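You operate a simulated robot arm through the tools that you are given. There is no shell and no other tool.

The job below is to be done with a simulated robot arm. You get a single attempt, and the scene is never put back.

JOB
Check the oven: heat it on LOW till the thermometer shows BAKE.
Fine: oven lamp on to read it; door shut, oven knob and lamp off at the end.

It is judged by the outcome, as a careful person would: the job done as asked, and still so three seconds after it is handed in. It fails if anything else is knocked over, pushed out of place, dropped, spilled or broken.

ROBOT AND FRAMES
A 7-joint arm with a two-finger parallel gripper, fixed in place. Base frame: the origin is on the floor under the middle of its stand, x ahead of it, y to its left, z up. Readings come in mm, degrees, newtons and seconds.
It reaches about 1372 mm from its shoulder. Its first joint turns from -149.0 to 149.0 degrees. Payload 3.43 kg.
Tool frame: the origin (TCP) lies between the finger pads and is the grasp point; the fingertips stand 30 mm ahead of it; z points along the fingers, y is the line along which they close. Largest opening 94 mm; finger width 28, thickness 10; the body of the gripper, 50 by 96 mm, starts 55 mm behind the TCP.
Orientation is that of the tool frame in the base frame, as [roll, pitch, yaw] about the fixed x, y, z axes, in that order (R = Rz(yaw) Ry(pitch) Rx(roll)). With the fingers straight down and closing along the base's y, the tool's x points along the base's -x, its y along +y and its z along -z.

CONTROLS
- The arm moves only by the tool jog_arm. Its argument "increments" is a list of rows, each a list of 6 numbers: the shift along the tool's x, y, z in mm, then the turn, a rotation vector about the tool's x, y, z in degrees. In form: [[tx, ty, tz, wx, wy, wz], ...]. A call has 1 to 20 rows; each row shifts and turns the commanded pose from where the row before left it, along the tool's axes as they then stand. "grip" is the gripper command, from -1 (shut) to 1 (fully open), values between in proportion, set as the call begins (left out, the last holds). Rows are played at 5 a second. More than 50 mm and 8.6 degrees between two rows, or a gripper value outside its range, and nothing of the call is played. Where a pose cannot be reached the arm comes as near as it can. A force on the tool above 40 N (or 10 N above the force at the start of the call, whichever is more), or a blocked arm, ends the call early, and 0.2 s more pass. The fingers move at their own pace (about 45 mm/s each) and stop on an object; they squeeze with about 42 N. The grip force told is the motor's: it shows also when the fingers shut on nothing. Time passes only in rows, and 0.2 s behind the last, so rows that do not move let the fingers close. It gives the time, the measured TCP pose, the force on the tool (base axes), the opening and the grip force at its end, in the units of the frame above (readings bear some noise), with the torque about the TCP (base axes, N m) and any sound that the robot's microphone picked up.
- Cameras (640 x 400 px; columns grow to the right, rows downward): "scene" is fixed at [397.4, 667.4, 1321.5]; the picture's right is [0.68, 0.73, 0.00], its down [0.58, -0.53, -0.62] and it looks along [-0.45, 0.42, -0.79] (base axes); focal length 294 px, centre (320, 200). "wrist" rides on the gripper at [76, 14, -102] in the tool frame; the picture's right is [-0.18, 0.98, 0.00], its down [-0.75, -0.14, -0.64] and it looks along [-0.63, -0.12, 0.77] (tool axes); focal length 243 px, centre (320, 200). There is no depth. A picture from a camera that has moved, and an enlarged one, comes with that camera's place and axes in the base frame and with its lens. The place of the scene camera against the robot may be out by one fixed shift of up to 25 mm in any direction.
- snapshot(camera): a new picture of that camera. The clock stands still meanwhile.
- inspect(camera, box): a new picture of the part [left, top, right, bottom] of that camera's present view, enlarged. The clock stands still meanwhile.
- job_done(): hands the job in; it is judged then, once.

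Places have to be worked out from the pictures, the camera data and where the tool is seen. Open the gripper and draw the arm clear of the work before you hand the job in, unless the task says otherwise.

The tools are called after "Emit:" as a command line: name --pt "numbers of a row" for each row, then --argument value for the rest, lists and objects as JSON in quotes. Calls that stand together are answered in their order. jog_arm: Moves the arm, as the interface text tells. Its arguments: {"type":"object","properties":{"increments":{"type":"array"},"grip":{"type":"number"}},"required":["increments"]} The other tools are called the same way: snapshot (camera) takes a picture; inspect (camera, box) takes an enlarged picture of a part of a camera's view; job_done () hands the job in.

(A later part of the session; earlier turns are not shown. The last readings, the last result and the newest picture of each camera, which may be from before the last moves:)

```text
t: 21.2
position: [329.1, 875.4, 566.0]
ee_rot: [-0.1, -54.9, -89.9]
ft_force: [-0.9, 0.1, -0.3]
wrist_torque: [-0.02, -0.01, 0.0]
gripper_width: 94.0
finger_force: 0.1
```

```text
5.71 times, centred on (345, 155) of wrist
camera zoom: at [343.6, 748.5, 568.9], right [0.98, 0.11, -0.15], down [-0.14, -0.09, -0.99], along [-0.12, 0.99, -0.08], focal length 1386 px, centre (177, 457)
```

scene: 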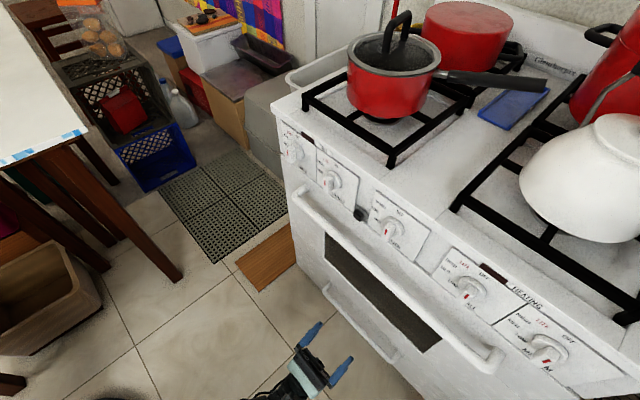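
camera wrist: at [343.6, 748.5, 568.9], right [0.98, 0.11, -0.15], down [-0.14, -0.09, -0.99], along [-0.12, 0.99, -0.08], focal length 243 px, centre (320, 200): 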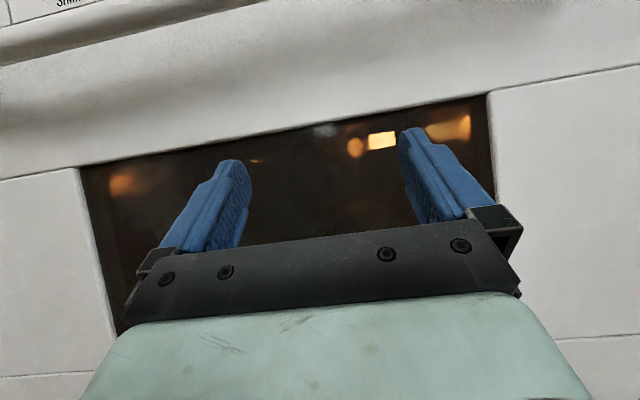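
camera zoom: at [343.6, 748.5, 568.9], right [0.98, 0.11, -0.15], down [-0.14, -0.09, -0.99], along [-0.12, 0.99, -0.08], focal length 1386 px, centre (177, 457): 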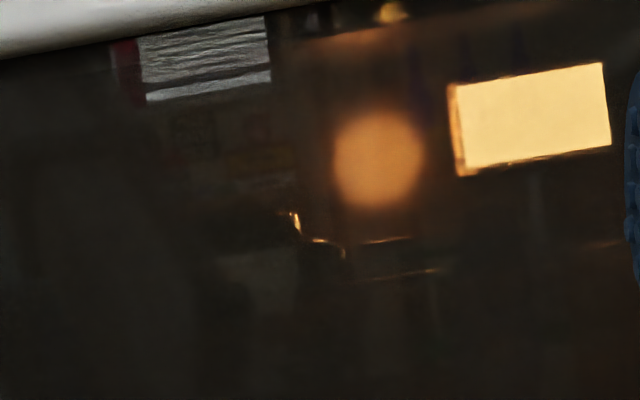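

Only the lamp, its glow and faint edges near the rack are visible from here. I go lower again, centred on x≈345, so that the lit back wall acts as a background, and zoom in hard.

Emit:
jog_arm --pt "-37 3 -26 0 0 0" --pt "-37 3 -26 0 0 0" --pt "-20 0 10 0 0 0" --pt "0 0 30 0 0 0" --pt "0 0 0 0 0 0"

Emit:
snapshot --camera "wrist"

Emit:
inspect --camera "wrist" --box '[300, 20, 420, 120]'

Emit:
inspect --camera "wrist" --box '[400, 0, 540, 120]'

```text
t: 22.4
position: [334.3, 920.4, 483.2]
ee_rot: [-0.1, -54.9, -90.0]
ft_force: [-0.2, -0.2, -0.1]
wrist_torque: [0.0, 0.0, 0.0]
gripper_width: 94.0
finger_force: 0.2
```

```text
taken
camera wrist: at [348.8, 792.7, 486.2], right [0.98, 0.11, -0.15], down [-0.14, -0.09, -0.99], along [-0.12, 0.99, -0.08], focal length 243 px, centre (320, 200)
```

wrist: 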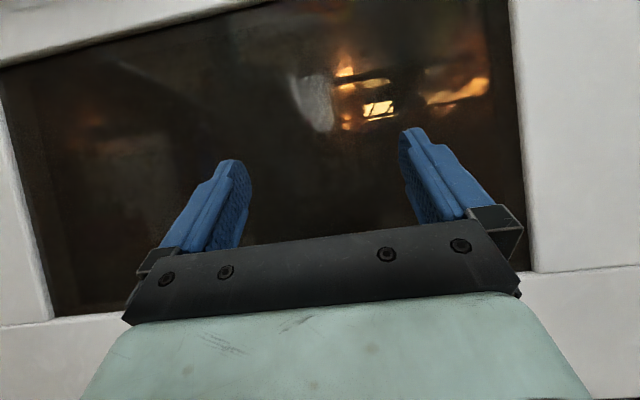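

```text
4.00 times, centred on (360, 70) of wrist
camera zoom: at [348.8, 792.7, 486.2], right [0.98, 0.11, -0.15], down [-0.14, -0.09, -0.99], along [-0.12, 0.99, -0.08], focal length 970 px, centre (160, 720)
```

zoom: 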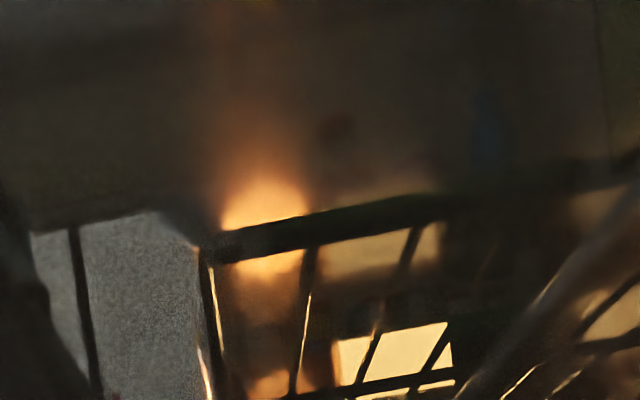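

```text
3.33 times, centred on (470, 60) of wrist
camera zoom: at [348.8, 792.7, 486.2], right [0.98, 0.11, -0.15], down [-0.14, -0.09, -0.99], along [-0.12, 0.99, -0.08], focal length 809 px, centre (-180, 667)
```

zoom: 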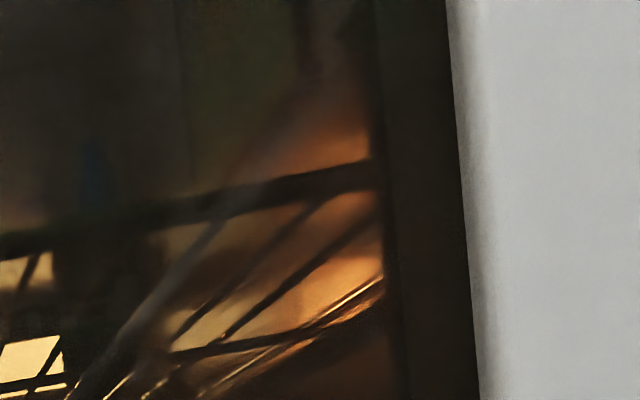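

The oven rack's front bar and wires are visible at about z≈580. The thermometer isn't in this part, so I move the camera left to scan the rest of the cavity.

Emit:
jog_arm --pt "0 -45 0 0 0 0" --pt "0 -45 0 0 0 0" --pt "0 -45 0 0 0 0" --pt "0 0 0 0 0 0"

Emit:
snapshot --camera "wrist"

Emit:
inspect --camera "wrist" --box '[240, 10, 410, 120]'

Emit:
inspect --camera "wrist" --box '[90, 20, 260, 160]'

```text
t: 23.4
position: [244.4, 910.7, 484.9]
ee_rot: [3.0, -55.6, -90.0]
ft_force: [-0.2, -0.6, -0.5]
wrist_torque: [0.01, 0.03, 0.02]
gripper_width: 93.8
finger_force: 0.0
out of reach, approached as far as the arm can: row 1, 2, 3
```

```text
taken
camera wrist: at [264.9, 784.3, 490.3], right [0.98, 0.15, -0.12], down [-0.11, -0.11, -0.99], along [-0.16, 0.98, -0.09], focal length 243 px, centre (320, 200)
```

wrist: 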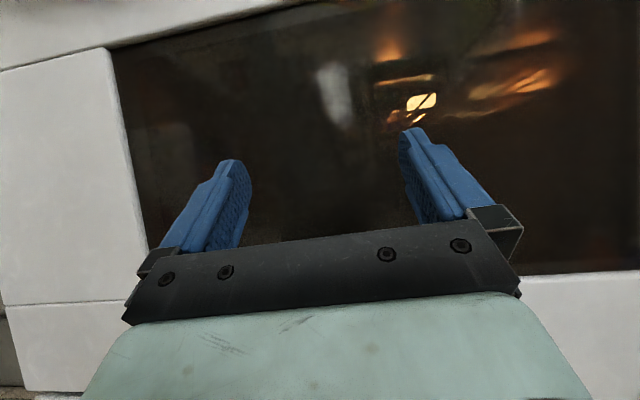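

```text
3.64 times, centred on (325, 65) of wrist
camera zoom: at [264.9, 784.3, 490.3], right [0.98, 0.15, -0.12], down [-0.11, -0.11, -0.99], along [-0.16, 0.98, -0.09], focal length 882 px, centre (302, 691)
```

zoom: 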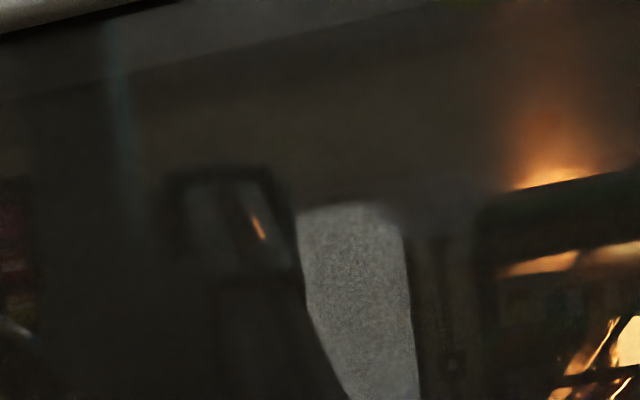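

```text
2.86 times, centred on (175, 90) of wrist
camera zoom: at [264.9, 784.3, 490.3], right [0.98, 0.15, -0.12], down [-0.11, -0.11, -0.99], along [-0.16, 0.98, -0.09], focal length 693 px, centre (734, 514)
```

zoom: 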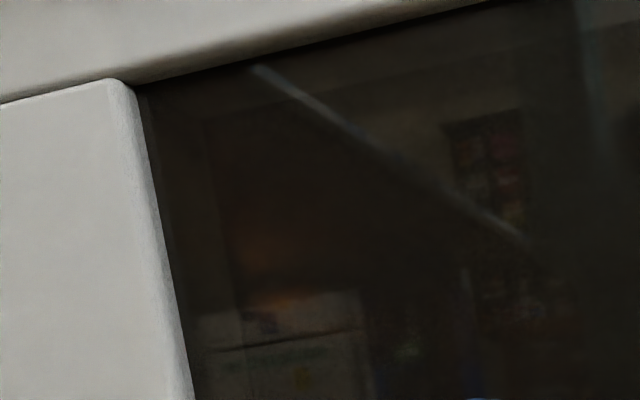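

Mostly reflections on this side. The cream rectangle near the back wall (≈90×57 mm) could itself be the gauge, so I zoom hard onto it from here.

Emit:
inspect --camera "wrist" --box '[395, 80, 450, 125]'

Emit:
inspect --camera "wrist" --box '[450, 30, 580, 130]'

Emit:
inspect --camera "wrist" --box '[240, 110, 410, 230]'

```text
8.89 times, centred on (422, 102) of wrist
camera zoom: at [264.9, 784.3, 490.3], right [0.98, 0.15, -0.12], down [-0.11, -0.11, -0.99], along [-0.16, 0.98, -0.09], focal length 2157 px, centre (-591, 1067)
```

zoom: 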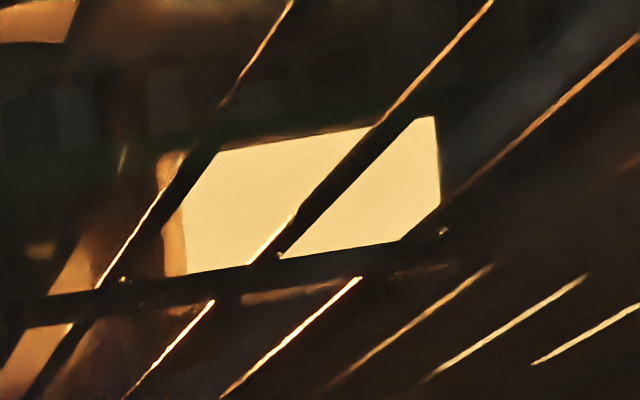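

```text
4.00 times, centred on (515, 80) of wrist
camera zoom: at [264.9, 784.3, 490.3], right [0.98, 0.15, -0.12], down [-0.11, -0.11, -0.99], along [-0.16, 0.98, -0.09], focal length 970 px, centre (-460, 680)
```

zoom: 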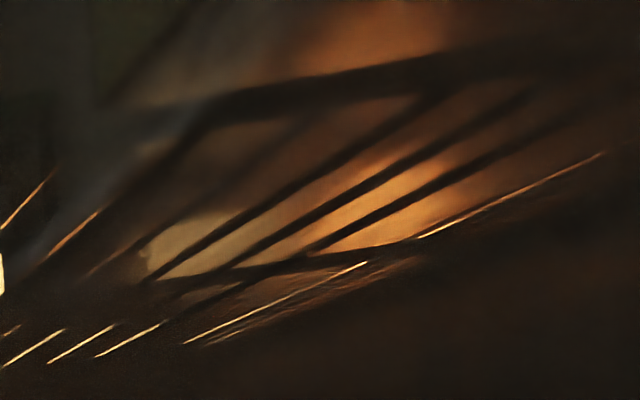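

```text
3.33 times, centred on (325, 170) of wrist
camera zoom: at [264.9, 784.3, 490.3], right [0.98, 0.15, -0.12], down [-0.11, -0.11, -0.99], along [-0.16, 0.98, -0.09], focal length 809 px, centre (303, 300)
```

zoom: 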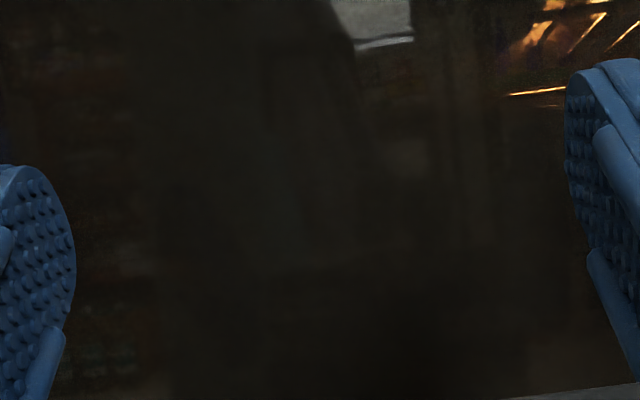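

The rectangle is the lamp housing seen through rack wires, no markings. I check the remaining parts of the window from here.

Emit:
inspect --camera "wrist" --box '[450, 120, 640, 270]'

Emit:
inspect --camera "wrist" --box '[500, 0, 640, 90]'

Emit:
inspect --camera "wrist" --box '[340, 20, 420, 130]'

```text
2.67 times, centred on (545, 195) of wrist
camera zoom: at [264.9, 784.3, 490.3], right [0.98, 0.15, -0.12], down [-0.11, -0.11, -0.99], along [-0.16, 0.98, -0.09], focal length 647 px, centre (-280, 213)
```

zoom: 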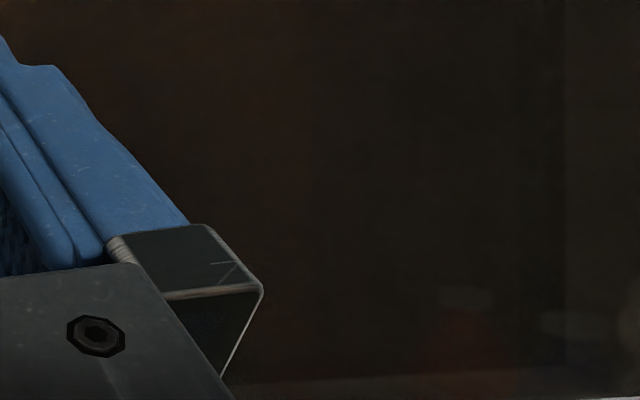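

```text
4.44 times, centred on (570, 45) of wrist
camera zoom: at [264.9, 784.3, 490.3], right [0.98, 0.15, -0.12], down [-0.11, -0.11, -0.99], along [-0.16, 0.98, -0.09], focal length 1078 px, centre (-791, 889)
```

zoom: 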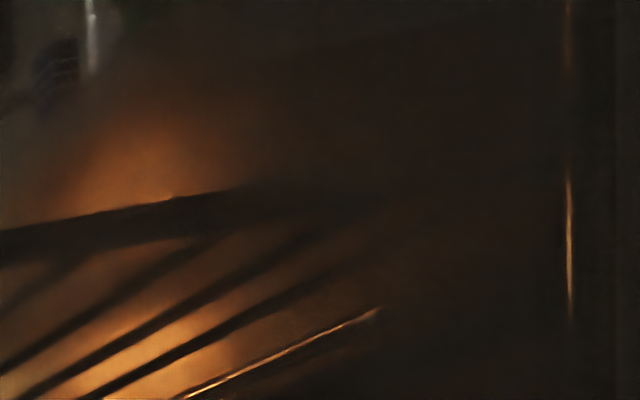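

```text
3.64 times, centred on (380, 75) of wrist
camera zoom: at [264.9, 784.3, 490.3], right [0.98, 0.15, -0.12], down [-0.11, -0.11, -0.99], along [-0.16, 0.98, -0.09], focal length 882 px, centre (102, 654)
```

zoom: 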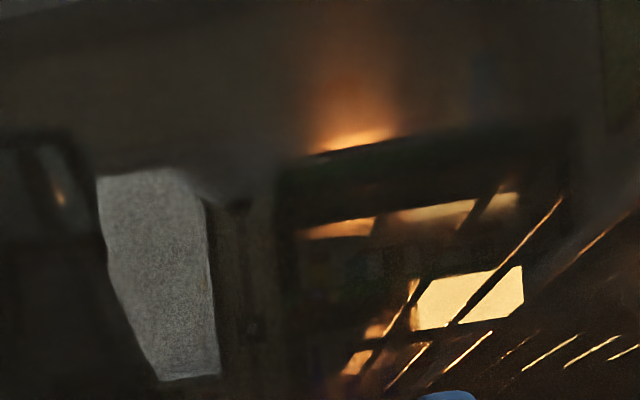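

There are fine highlight edges near x≈350, y≈1040, z≈584 that could be a clip hanging on the rack's front bar. I go back up close to that point and zoom in tightly.

Emit:
jog_arm --pt "15 30 10 0 0 0" --pt "20 30 15 0 0 0" --pt "20 25 15 0 0 0" --pt "0 0 0 0 0 0"

Emit:
snapshot --camera "wrist"

Emit:
inspect --camera "wrist" --box '[290, 120, 350, 170]'

Emit:
inspect --camera "wrist" --box '[330, 100, 410, 160]'

```text
t: 24.4
position: [330.2, 914.9, 555.5]
ee_rot: [3.0, -55.6, -90.0]
ft_force: [-0.3, -0.1, -1.1]
wrist_torque: [0.0, 0.0, 0.02]
gripper_width: 93.9
finger_force: 0.1
```

```text
taken
camera wrist: at [350.0, 788.5, 560.1], right [0.98, 0.15, -0.12], down [-0.11, -0.11, -0.99], along [-0.16, 0.98, -0.09], focal length 243 px, centre (320, 200)
```

wrist: 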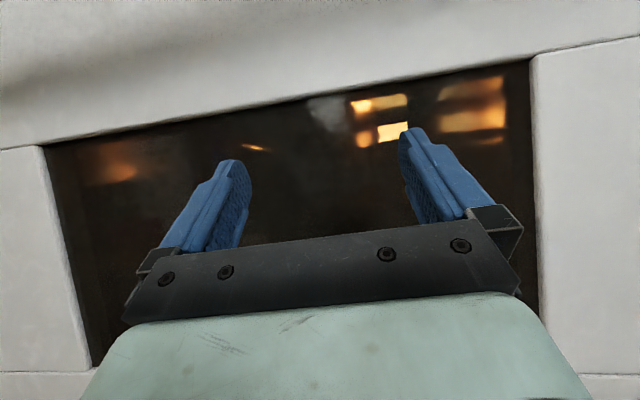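

```text
8.00 times, centred on (320, 145) of wrist
camera zoom: at [350.0, 788.5, 560.1], right [0.98, 0.15, -0.12], down [-0.11, -0.11, -0.99], along [-0.16, 0.98, -0.09], focal length 1941 px, centre (320, 640)
```

zoom: 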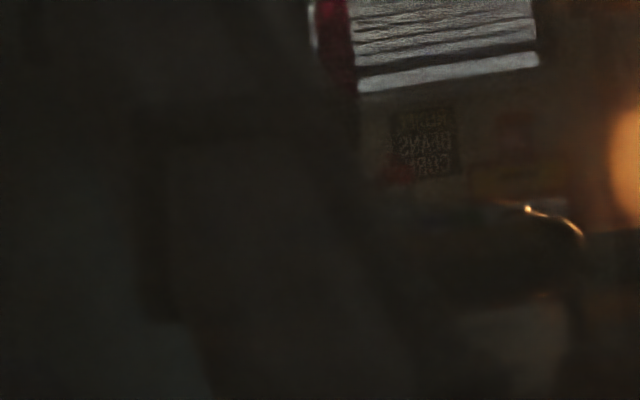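

```text
6.67 times, centred on (370, 130) of wrist
camera zoom: at [350.0, 788.5, 560.1], right [0.98, 0.15, -0.12], down [-0.11, -0.11, -0.99], along [-0.16, 0.98, -0.09], focal length 1618 px, centre (-13, 667)
```

zoom: 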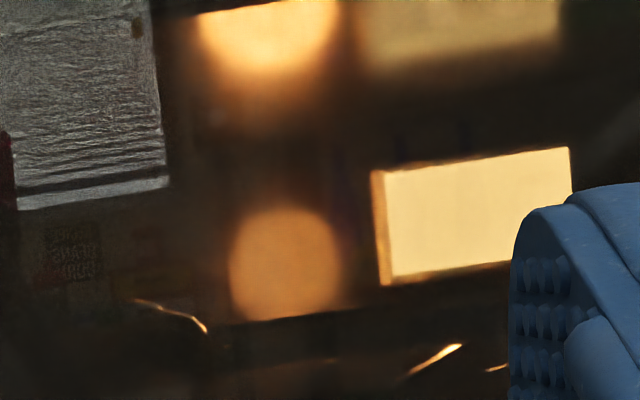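

A dark rounded object with a lit rim sits just behind the glass near (343, ~1010, 584), likely the thermometer seen against the lamp; mirrored text nearby is only a reflection of the room. I zoom in on the area below that rim.

Emit:
inspect --camera "wrist" --box '[290, 140, 380, 215]'

Emit:
inspect --camera "wrist" --box '[315, 130, 365, 165]'

```text
5.33 times, centred on (335, 178) of wrist
camera zoom: at [350.0, 788.5, 560.1], right [0.98, 0.15, -0.12], down [-0.11, -0.11, -0.99], along [-0.16, 0.98, -0.09], focal length 1294 px, centre (240, 320)
```

zoom: 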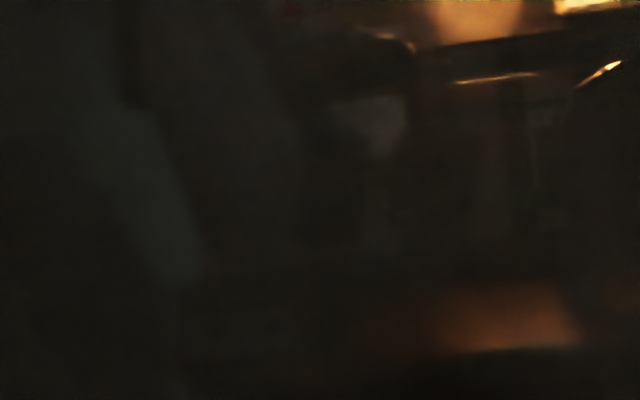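

```text
11.43 times, centred on (340, 148) of wrist
camera zoom: at [350.0, 788.5, 560.1], right [0.98, 0.15, -0.12], down [-0.11, -0.11, -0.99], along [-0.16, 0.98, -0.09], focal length 2773 px, centre (91, 800)
```

zoom: 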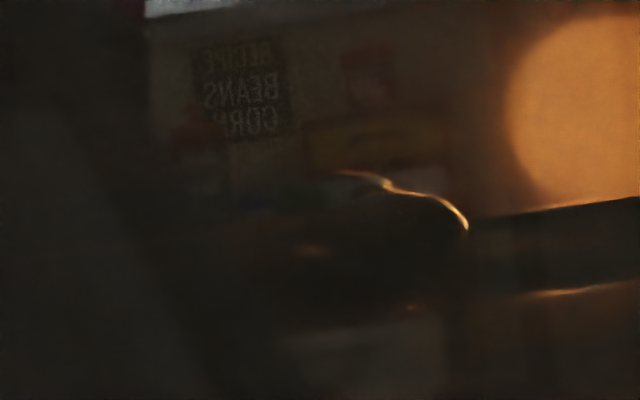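

At high zoom this is a small clip-like object wrapped around the rack's front bar (bar z≈585), with something paler below it. I'll look at it from further right and lower, where the room reflection differs.

Emit:
jog_arm --pt "-20 35 -14 0 0 0" --pt "-20 35 -14 0 0 0" --pt "0 0 0 0 0 0"

Emit:
snapshot --camera "wrist"

Emit:
inspect --camera "wrist" --box '[220, 60, 360, 180]'

Emit:
inspect --camera "wrist" --box '[240, 100, 310, 160]'

```text
t: 25.2
position: [398.9, 918.4, 506.5]
ee_rot: [2.9, -55.7, -90.1]
ft_force: [-0.6, 0.7, 0.1]
wrist_torque: [0.0, 0.01, 0.02]
gripper_width: 94.0
finger_force: 0.1
```

```text
taken
camera wrist: at [418.8, 791.9, 511.9], right [0.98, 0.15, -0.12], down [-0.11, -0.11, -0.99], along [-0.16, 0.98, -0.09], focal length 243 px, centre (320, 200)
```

wrist: 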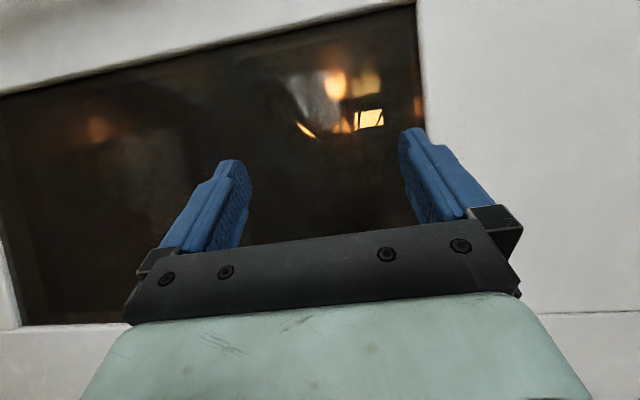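

```text
3.33 times, centred on (290, 120) of wrist
camera zoom: at [418.8, 791.9, 511.9], right [0.98, 0.15, -0.12], down [-0.11, -0.11, -0.99], along [-0.16, 0.98, -0.09], focal length 809 px, centre (420, 467)
```

zoom: 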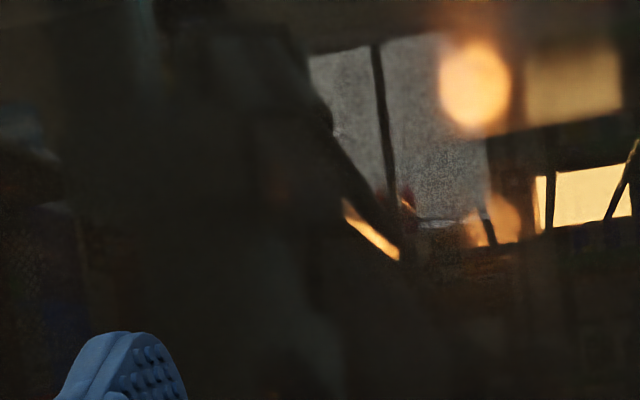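

```text
6.67 times, centred on (275, 130) of wrist
camera zoom: at [418.8, 791.9, 511.9], right [0.98, 0.15, -0.12], down [-0.11, -0.11, -0.99], along [-0.16, 0.98, -0.09], focal length 1618 px, centre (620, 667)
```

zoom: 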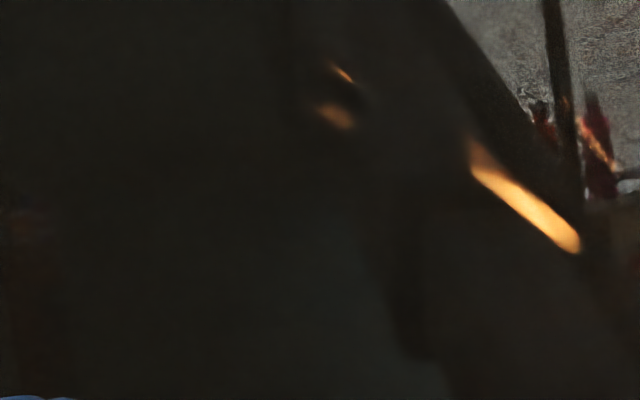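

The clip's on the rack front bar around (348, 1030, 580), but no dial shows below it. I check the left half of the cavity from this oblique viewpoint.

Emit:
inspect --camera "wrist" --box '[0, 60, 220, 220]'

Emit:
inspect --camera "wrist" --box '[60, 90, 160, 170]'

Emit:
inspect --camera "wrist" --box '[0, 180, 160, 330]'

```text
2.50 times, centred on (110, 140) of wrist
camera zoom: at [418.8, 791.9, 511.9], right [0.98, 0.15, -0.12], down [-0.11, -0.11, -0.99], along [-0.16, 0.98, -0.09], focal length 606 px, centre (845, 350)
```

zoom: 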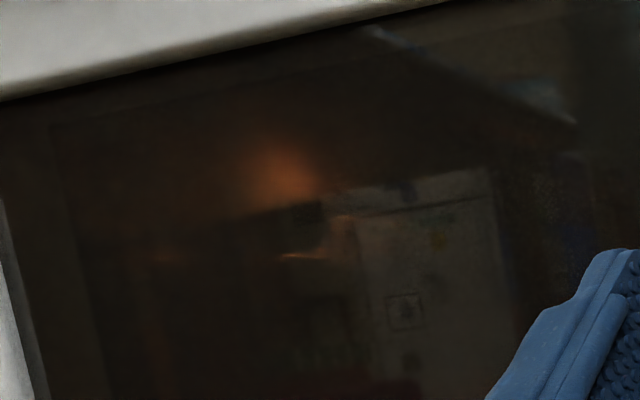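

```text
5.00 times, centred on (110, 130) of wrist
camera zoom: at [418.8, 791.9, 511.9], right [0.98, 0.15, -0.12], down [-0.11, -0.11, -0.99], along [-0.16, 0.98, -0.09], focal length 1213 px, centre (1370, 550)
```

zoom: 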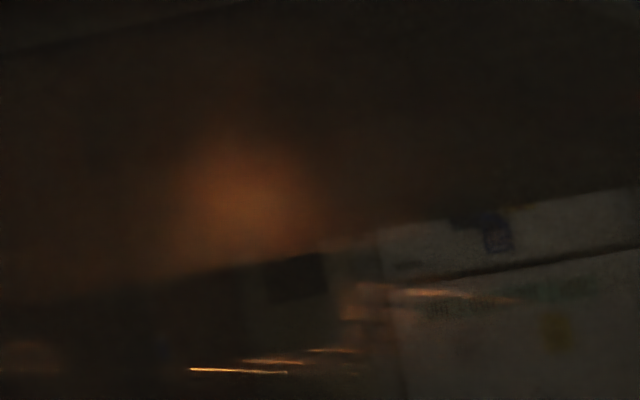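

```text
2.67 times, centred on (80, 255) of wrist
camera zoom: at [418.8, 791.9, 511.9], right [0.98, 0.15, -0.12], down [-0.11, -0.11, -0.99], along [-0.16, 0.98, -0.09], focal length 647 px, centre (960, 53)
```

zoom: 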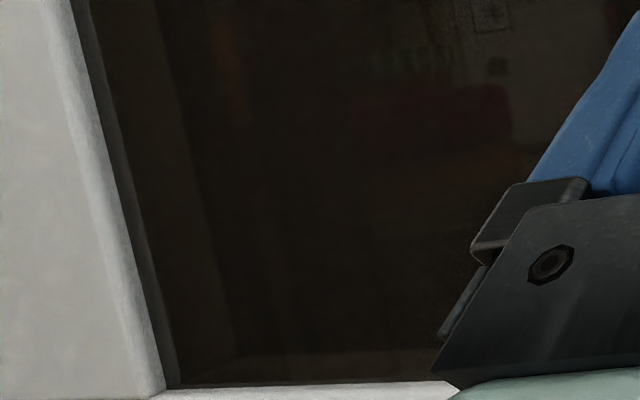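

The object on the rack spans x≈286–350 and only z≈574–588, so it's low and flat; its face may be angled upward, readable from a higher viewpoint. I back off, level the tool and raise the camera to look down through the window at it.

Emit:
jog_arm --pt "16.7 0 -24.8 0 0 0" --pt "16.7 0 -24.8 0 0 0" --pt "0 0 0 -0.6 -6.86 0" --pt "0 0 0 -0.6 -6.86 0" --pt "0 0 0 -0.6 -6.86 0" --pt "0 0 0 -0.6 -6.86 0" --pt "0 0 0 -0.6 -6.86 0" --pt "34.5 -23 -6 0 0 0" --pt "34.5 -23 -6 0 0 0" --pt "34.5 -23 -6 0 0 0" --pt "34.5 -23 0 0 0 0" --pt "0 0 0 0 0 0"

Emit:
snapshot --camera "wrist"

Emit:
inspect --camera "wrist" --box '[240, 80, 410, 220]'

```text
t: 27.8
position: [307.5, 841.4, 642.0]
ee_rot: [85.9, -89.2, -176.4]
ft_force: [-0.3, 0.2, -0.1]
wrist_torque: [0.0, 0.03, 0.01]
gripper_width: 93.9
finger_force: 0.0
```

```text
taken
camera wrist: at [319.8, 738.7, 718.5], right [0.99, -0.01, -0.17], down [-0.14, -0.64, -0.76], along [-0.1, 0.77, -0.63], focal length 243 px, centre (320, 200)
```

wrist: 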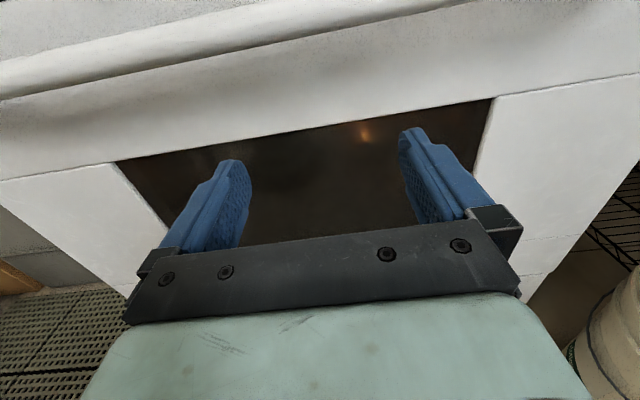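

```text
2.86 times, centred on (325, 150) of wrist
camera zoom: at [319.8, 738.7, 718.5], right [0.99, -0.01, -0.17], down [-0.14, -0.64, -0.76], along [-0.1, 0.77, -0.63], focal length 693 px, centre (306, 343)
```

zoom: 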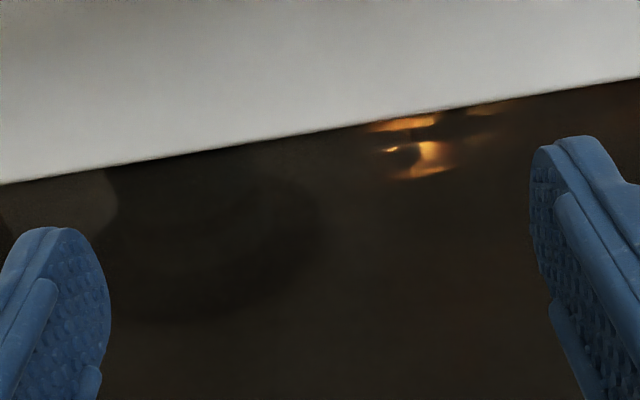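

There's a lit patch with some structure at (356, 132). I zoom in on it.

Emit:
inspect --camera "wrist" --box '[330, 110, 390, 150]'

Emit:
inspect --camera "wrist" --box '[270, 130, 350, 180]'

```text
10.00 times, centred on (360, 130) of wrist
camera zoom: at [319.8, 738.7, 718.5], right [0.99, -0.01, -0.17], down [-0.14, -0.64, -0.76], along [-0.1, 0.77, -0.63], focal length 2426 px, centre (-80, 900)
```

zoom: 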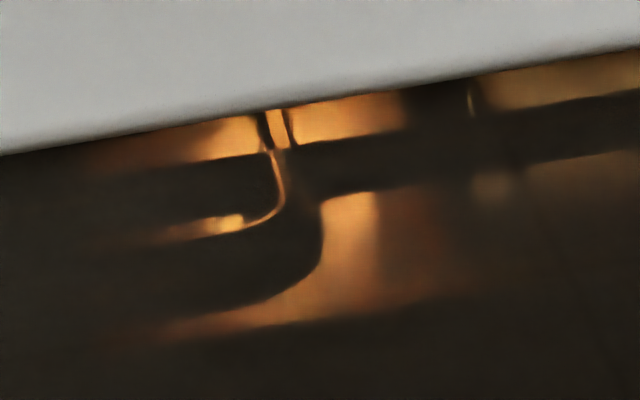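

```text
8.00 times, centred on (310, 155) of wrist
camera zoom: at [319.8, 738.7, 718.5], right [0.99, -0.01, -0.17], down [-0.14, -0.64, -0.76], along [-0.1, 0.77, -0.63], focal length 1941 px, centre (400, 560)
```

zoom: 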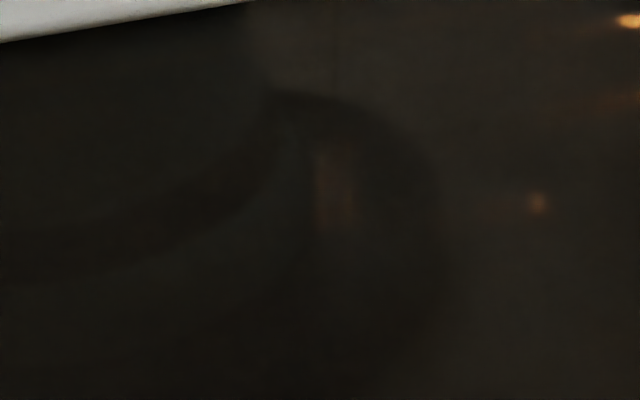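

I can now see a rounded, shallow object with a lit rim on the rack (x≈286–351, top z≈588). Lowering the camera a little should show more of its top without the door edge covering it.

Emit:
jog_arm --pt "-28 0 0 0 0 0" --pt "0 0 0 0 0 0"

Emit:
inspect --camera "wrist" --box '[310, 85, 400, 150]'

Emit:
inspect --camera "wrist" --box '[250, 90, 410, 200]'

```text
t: 28.4
position: [307.1, 841.9, 615.3]
ee_rot: [85.4, -89.1, -175.8]
ft_force: [0.0, 0.0, -0.3]
wrist_torque: [-0.01, -0.01, -0.02]
gripper_width: 93.9
finger_force: 0.0
```

```text
6.15 times, centred on (355, 118) of wrist
camera zoom: at [320.2, 738.8, 691.2], right [0.99, -0.01, -0.17], down [-0.14, -0.64, -0.76], along [-0.1, 0.77, -0.63], focal length 1493 px, centre (105, 708)
```

zoom: 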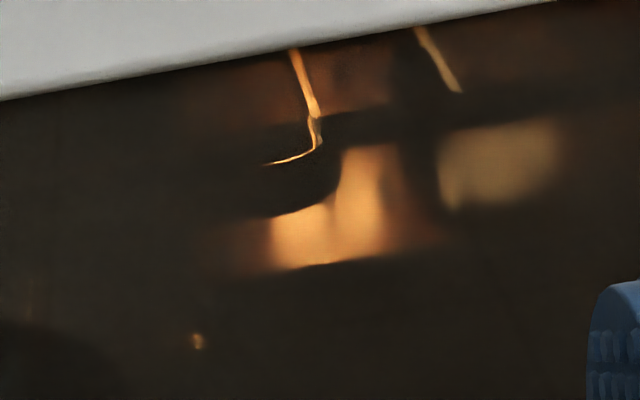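

```text
3.64 times, centred on (330, 145) of wrist
camera zoom: at [320.2, 738.8, 691.2], right [0.99, -0.01, -0.17], down [-0.14, -0.64, -0.76], along [-0.1, 0.77, -0.63], focal length 882 px, centre (284, 400)
```

zoom: 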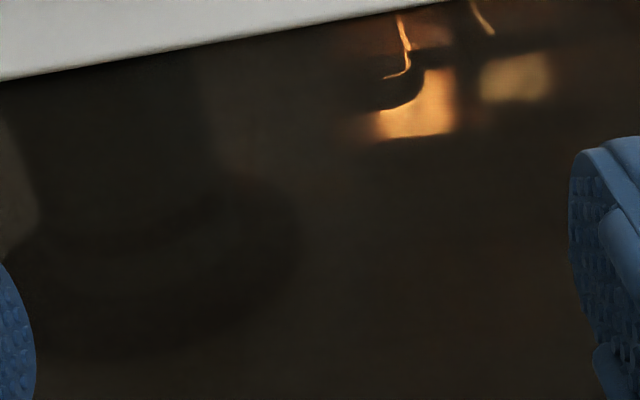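

I can't yet resolve a dial there. I tilt up to a level view at rack height and shift left to scan the middle and left part of the rack.

Emit:
jog_arm --pt "0 0 0 0 7 0" --pt "0 0 0 0 7 0" --pt "0 0 0 0 7 0" --pt "0 0 0 0 7 0" --pt "0 0 0 0 6 0" --pt "-13 -35 0 0 0 0" --pt "-13 -35 0 0 0 0" --pt "0 0 0 0 0 0"

Emit:
snapshot --camera "wrist"

Emit:
inspect --camera "wrist" --box '[240, 110, 410, 230]'

Emit:
inspect --camera "wrist" --box '[330, 110, 400, 165]'

```text
t: 30.2
position: [249.5, 850.7, 592.3]
ee_rot: [2.9, -56.2, -91.7]
ft_force: [0.0, -0.7, -0.2]
wrist_torque: [0.06, 0.0, -0.01]
gripper_width: 94.1
finger_force: 0.0
out of reach, approached as far as the arm can: row 7
```

```text
taken
camera wrist: at [265.2, 723.8, 599.9], right [0.99, 0.12, -0.13], down [-0.11, -0.12, -0.99], along [-0.13, 0.99, -0.1], focal length 243 px, centre (320, 200)
```

wrist: 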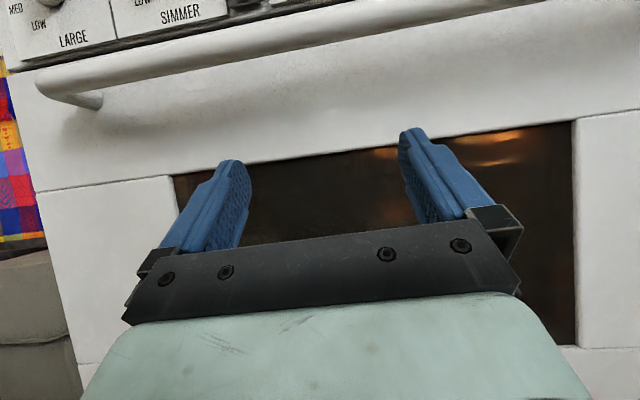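

```text
3.33 times, centred on (325, 170) of wrist
camera zoom: at [265.2, 723.8, 599.9], right [0.99, 0.12, -0.13], down [-0.11, -0.12, -0.99], along [-0.13, 0.99, -0.1], focal length 809 px, centre (303, 300)
```

zoom: 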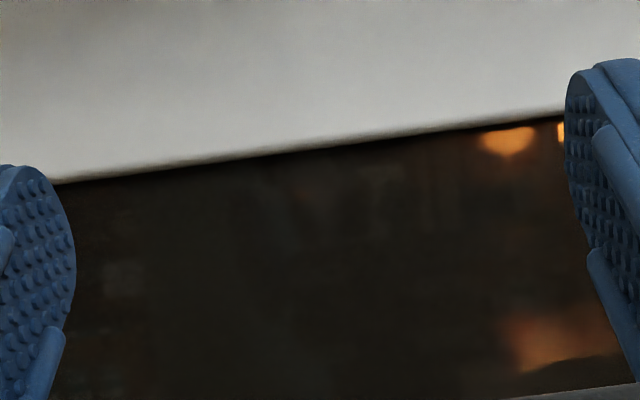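

```text
7.27 times, centred on (365, 138) of wrist
camera zoom: at [265.2, 723.8, 599.9], right [0.99, 0.12, -0.13], down [-0.11, -0.12, -0.99], along [-0.13, 0.99, -0.1], focal length 1764 px, centre (-7, 654)
```

zoom: 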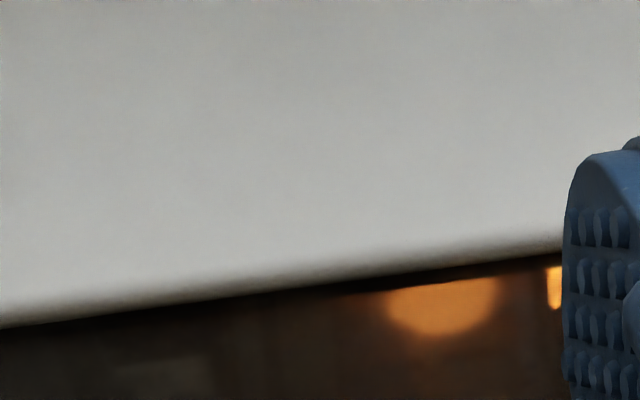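

Cross-checking earlier views, a lit edge triangulates consistently to about (225, 1085, 608) on the rack — a separate object, roughly 50 mm across, which may be the thermometer. I zoom in there from the present pose.

Emit:
inspect --camera "wrist" --box '[285, 145, 365, 205]'

Emit:
jog_arm --pt "-25 0 -14 0 0 0" --pt "-25 0 -14 0 0 0" --pt "0 0 0 0 0 0"

Emit:
snapshot --camera "wrist"

Emit:
inspect --camera "wrist" --box '[270, 90, 380, 190]'

```text
6.67 times, centred on (325, 175) of wrist
camera zoom: at [265.2, 723.8, 599.9], right [0.99, 0.12, -0.13], down [-0.11, -0.12, -0.99], along [-0.13, 0.99, -0.1], focal length 1618 px, centre (287, 367)
```

zoom: 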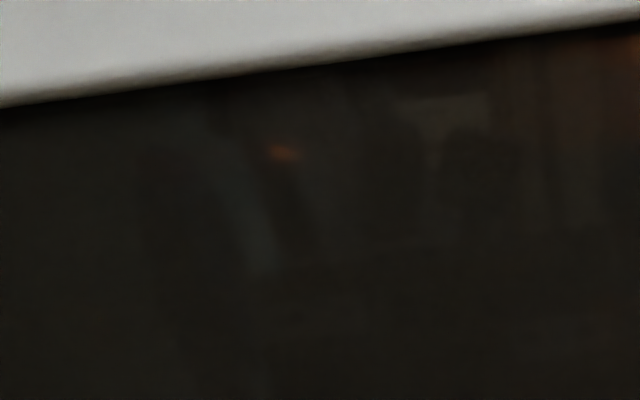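

```text
t: 31.0
position: [264.5, 853.0, 536.7]
ee_rot: [2.3, -56.0, -91.6]
ft_force: [0.1, -0.3, 0.1]
wrist_torque: [-0.01, 0.01, 0.0]
gripper_width: 94.1
finger_force: 0.0
out of reach, approached as far as the arm can: row 1, 2
```

```text
taken
camera wrist: at [280.5, 725.3, 542.5], right [0.99, 0.11, -0.13], down [-0.12, -0.11, -0.99], along [-0.12, 0.99, -0.1], focal length 243 px, centre (320, 200)
```

wrist: 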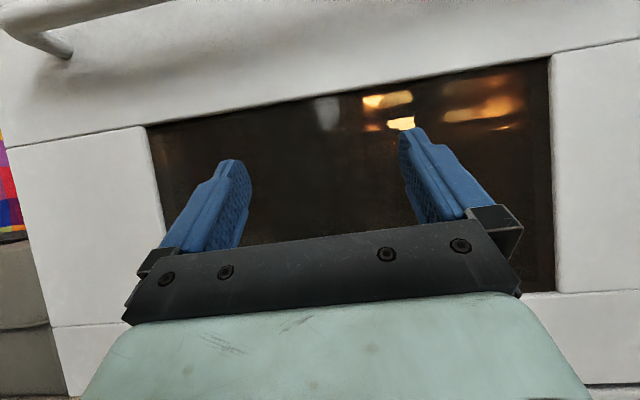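

```text
4.00 times, centred on (325, 140) of wrist
camera zoom: at [280.5, 725.3, 542.5], right [0.99, 0.11, -0.13], down [-0.12, -0.11, -0.99], along [-0.12, 0.99, -0.1], focal length 970 px, centre (300, 440)
```

zoom: 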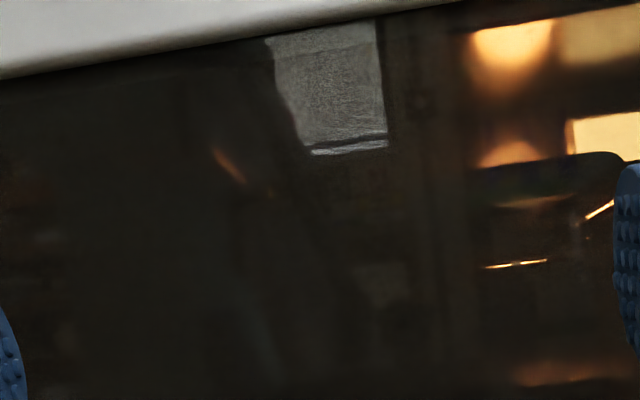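

There's a consistent flat, rounded-corner plaque on the rack's front bar (x≈286–351, z≈572–588), and another lit edge at (225, 1050–1130, 608). I zoom very tightly onto the plaque from here.

Emit:
inspect --camera "wrist" --box '[345, 118, 405, 155]'

Emit:
inspect --camera "wrist" --box '[280, 110, 340, 150]'

Emit:
inspect --camera "wrist" --box '[320, 140, 400, 200]'

```text
10.67 times, centred on (375, 136) of wrist
camera zoom: at [280.5, 725.3, 542.5], right [0.99, 0.11, -0.13], down [-0.12, -0.11, -0.99], along [-0.12, 0.99, -0.1], focal length 2588 px, centre (-267, 877)
```

zoom: 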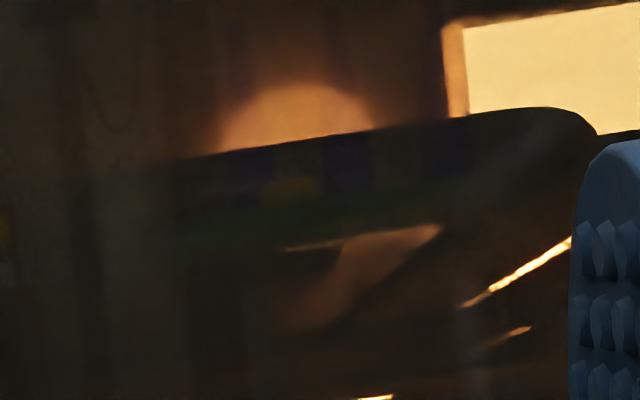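

```text
10.00 times, centred on (310, 130) of wrist
camera zoom: at [280.5, 725.3, 542.5], right [0.99, 0.11, -0.13], down [-0.12, -0.11, -0.99], along [-0.12, 0.99, -0.1], focal length 2426 px, centre (420, 900)
```

zoom: 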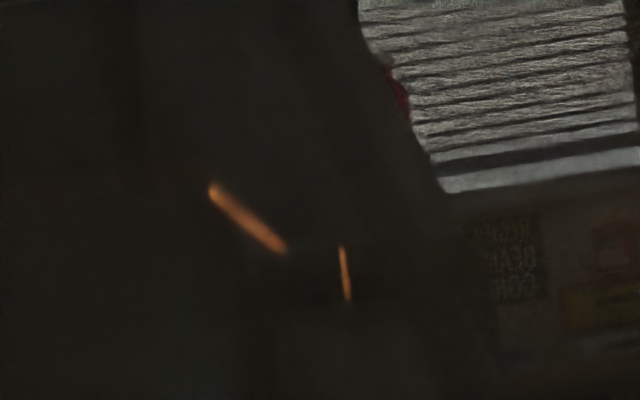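

```text
6.67 times, centred on (360, 170) of wrist
camera zoom: at [280.5, 725.3, 542.5], right [0.99, 0.11, -0.13], down [-0.12, -0.11, -0.99], along [-0.12, 0.99, -0.1], focal length 1618 px, centre (53, 400)
```

zoom: 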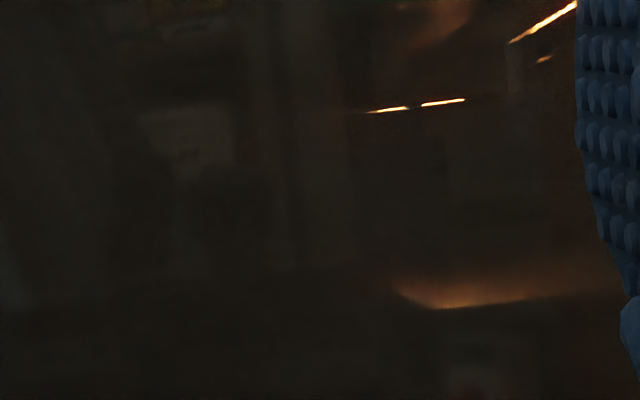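

The dark shape occluding the lamp has faint coloured bands on it (bluish, yellow, green) — possibly the printed face. I zoom further into it.

Emit:
inspect --camera "wrist" --box '[358, 124, 394, 146]'

Emit:
inspect --camera "wrist" --box '[335, 125, 371, 150]'

```text
16.00 times, centred on (376, 135) of wrist
camera zoom: at [280.5, 725.3, 542.5], right [0.99, 0.11, -0.13], down [-0.12, -0.11, -0.99], along [-0.12, 0.99, -0.1], focal length 3882 px, centre (-576, 1240)
```

zoom: 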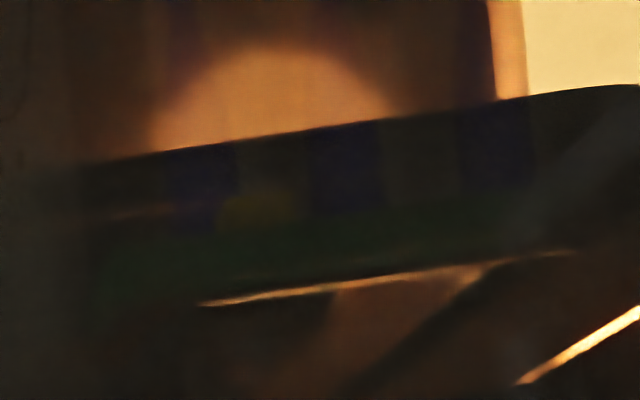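

```text
16.00 times, centred on (353, 138) of wrist
camera zoom: at [280.5, 725.3, 542.5], right [0.99, 0.11, -0.13], down [-0.12, -0.11, -0.99], along [-0.12, 0.99, -0.1], focal length 3882 px, centre (-208, 1200)
```

zoom: 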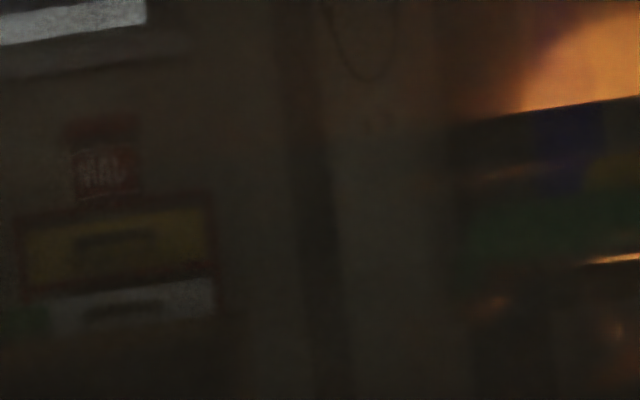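

All the colour is room reflection; the bar-mounted shape itself is unlit from this side. I'll rotate the tool so the camera looks obliquely from left to right into the oven, silhouetting whatever is on the rack against the lit right side.

Emit:
jog_arm --pt "0 0 -10 -0.4 -6.8 0" --pt "0 0 -10 -0.4 -6.8 0" --pt "0 0 -10 -0.4 -6.8 0" --pt "0 0 0 -0.4 -6.8 0" --pt "0 0 0 -0.4 -6.8 0" --pt "0 0 0 0 0 -8.2" --pt "0 0 0 0 0 -8.2" --pt "0 0 0 0 0 -8.2" --pt "0 0 0 0 0 -8.2" --pt "0 0 0 0 0 -8.2" --pt "0 0 0 0 0 -8.2" --pt "0 0 0 0 0 -8.2" --pt "0 0 0 0 0 -8.2" --pt "0 0 0 0 0 -8.2" --pt "0 0 0 0 0 -8.2" --pt "0 0 0 0 0 -8" --pt "0 0 0 0 0 0"

Emit:
snapshot --camera "wrist"

```text
t: 34.6
position: [266.9, 826.5, 522.9]
ee_rot: [89.9, 0.3, 177.6]
ft_force: [-0.9, -0.2, 0.2]
wrist_torque: [-0.01, 0.01, -0.02]
gripper_width: 93.9
finger_force: 0.2
```

```text
taken
camera wrist: at [186.6, 727.2, 536.9], right [0.18, -0.01, 0.98], down [0.73, -0.67, -0.14], along [0.66, 0.74, -0.11], focal length 243 px, centre (320, 200)
```

wrist: 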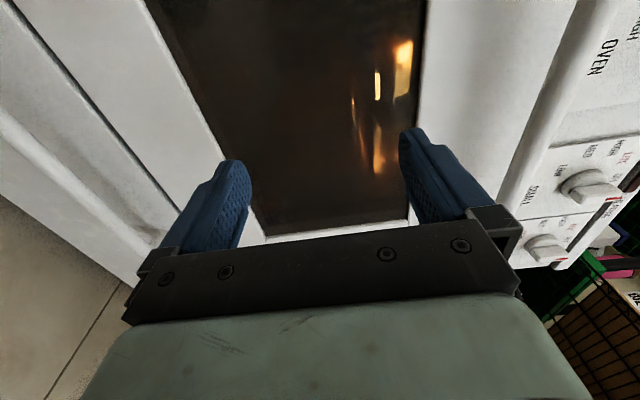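

Good oblique view (image right = up). I zoom in on the window region.

Emit:
inspect --camera "wrist" --box '[250, 0, 430, 120]'

Emit:
inspect --camera "wrist" --box '[320, 30, 420, 180]'

Emit:
inspect --camera "wrist" --box '[170, 0, 350, 120]'

```text
3.33 times, centred on (340, 60) of wrist
camera zoom: at [186.6, 727.2, 536.9], right [0.18, -0.01, 0.98], down [0.73, -0.67, -0.14], along [0.66, 0.74, -0.11], focal length 809 px, centre (253, 667)
```

zoom: 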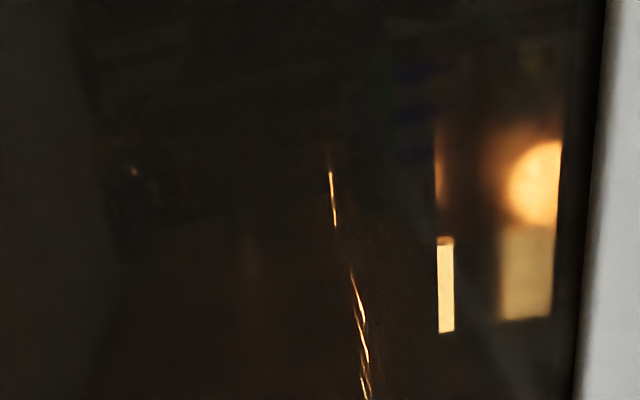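

```text
2.67 times, centred on (370, 105) of wrist
camera zoom: at [186.6, 727.2, 536.9], right [0.18, -0.01, 0.98], down [0.73, -0.67, -0.14], along [0.66, 0.74, -0.11], focal length 647 px, centre (187, 453)
```

zoom: 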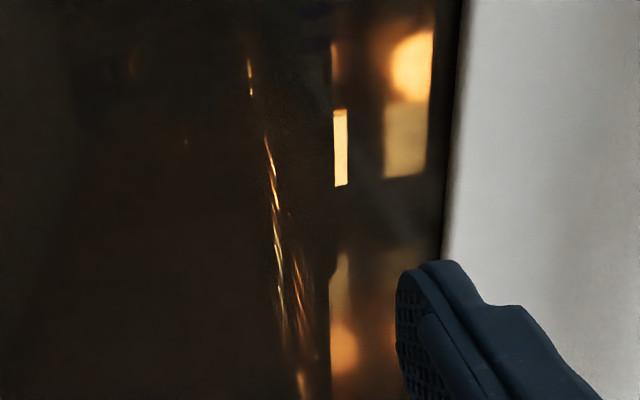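

```text
3.33 times, centred on (260, 60) of wrist
camera zoom: at [186.6, 727.2, 536.9], right [0.18, -0.01, 0.98], down [0.73, -0.67, -0.14], along [0.66, 0.74, -0.11], focal length 809 px, centre (520, 667)
```

zoom: 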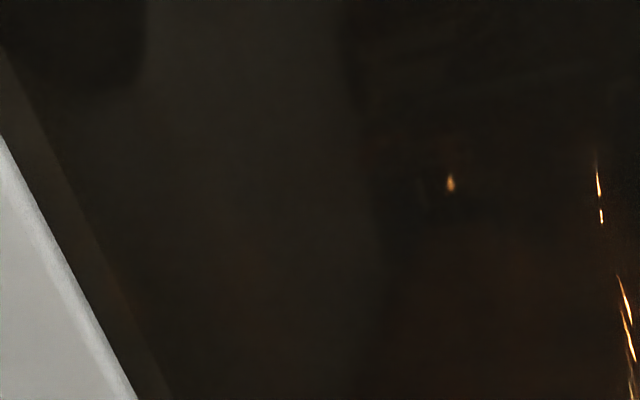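

The interior stays too dark from here as well. Before going on, I check the rest of the scene in case the thermometer is mounted somewhere else (stove back panel, shelf, wall).

Emit:
inspect --camera "scene" --box '[480, 0, 640, 130]'

Emit:
inspect --camera "scene" --box '[160, 0, 340, 120]'

Emit:
inspect --camera "scene" --box '[320, 225, 450, 355]'

Emit:
inspect --camera "scene" --box '[270, 60, 470, 200]'

```text
3.08 times, centred on (560, 65) of scene
camera zoom: at [397.4, 667.4, 1321.5], right [0.68, 0.73, 0.0], down [0.58, -0.53, -0.62], along [-0.45, 0.42, -0.79], focal length 904 px, centre (-418, 615)
```

zoom: 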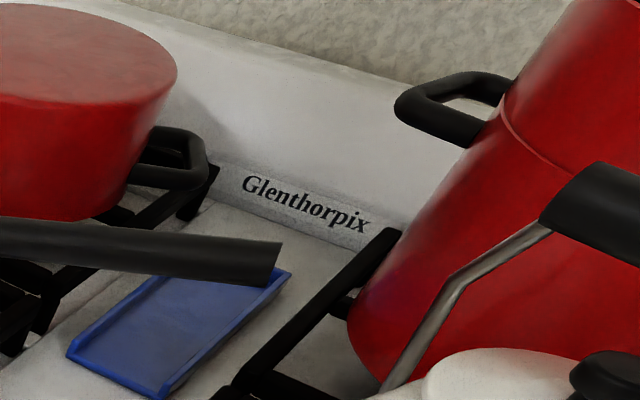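

```text
3.33 times, centred on (250, 60) of scene
camera zoom: at [397.4, 667.4, 1321.5], right [0.68, 0.73, 0.0], down [0.58, -0.53, -0.62], along [-0.45, 0.42, -0.79], focal length 980 px, centre (553, 667)
```

zoom: 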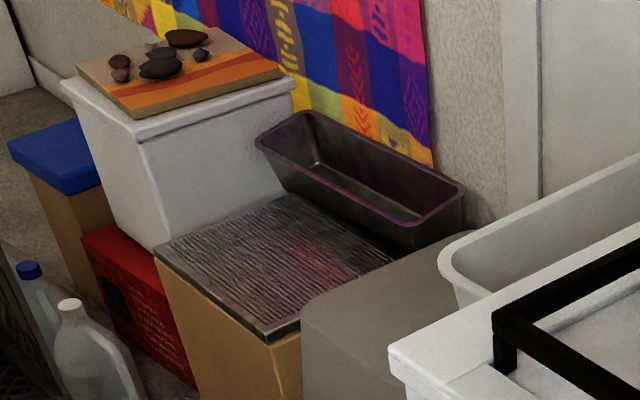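

```text
3.08 times, centred on (385, 290) of scene
camera zoom: at [397.4, 667.4, 1321.5], right [0.68, 0.73, 0.0], down [0.58, -0.53, -0.62], along [-0.45, 0.42, -0.79], focal length 904 px, centre (120, -77)
```

zoom: 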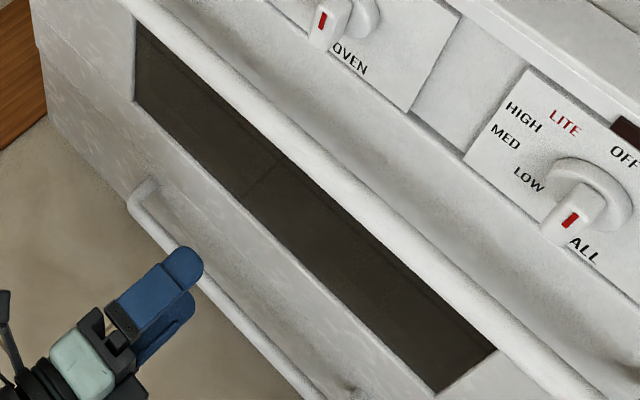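

```text
2.86 times, centred on (370, 130) of scene
camera zoom: at [397.4, 667.4, 1321.5], right [0.68, 0.73, 0.0], down [0.58, -0.53, -0.62], along [-0.45, 0.42, -0.79], focal length 840 px, centre (177, 400)
```

zoom: 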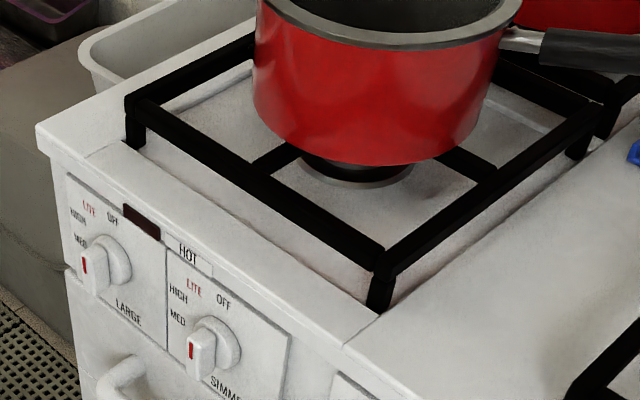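

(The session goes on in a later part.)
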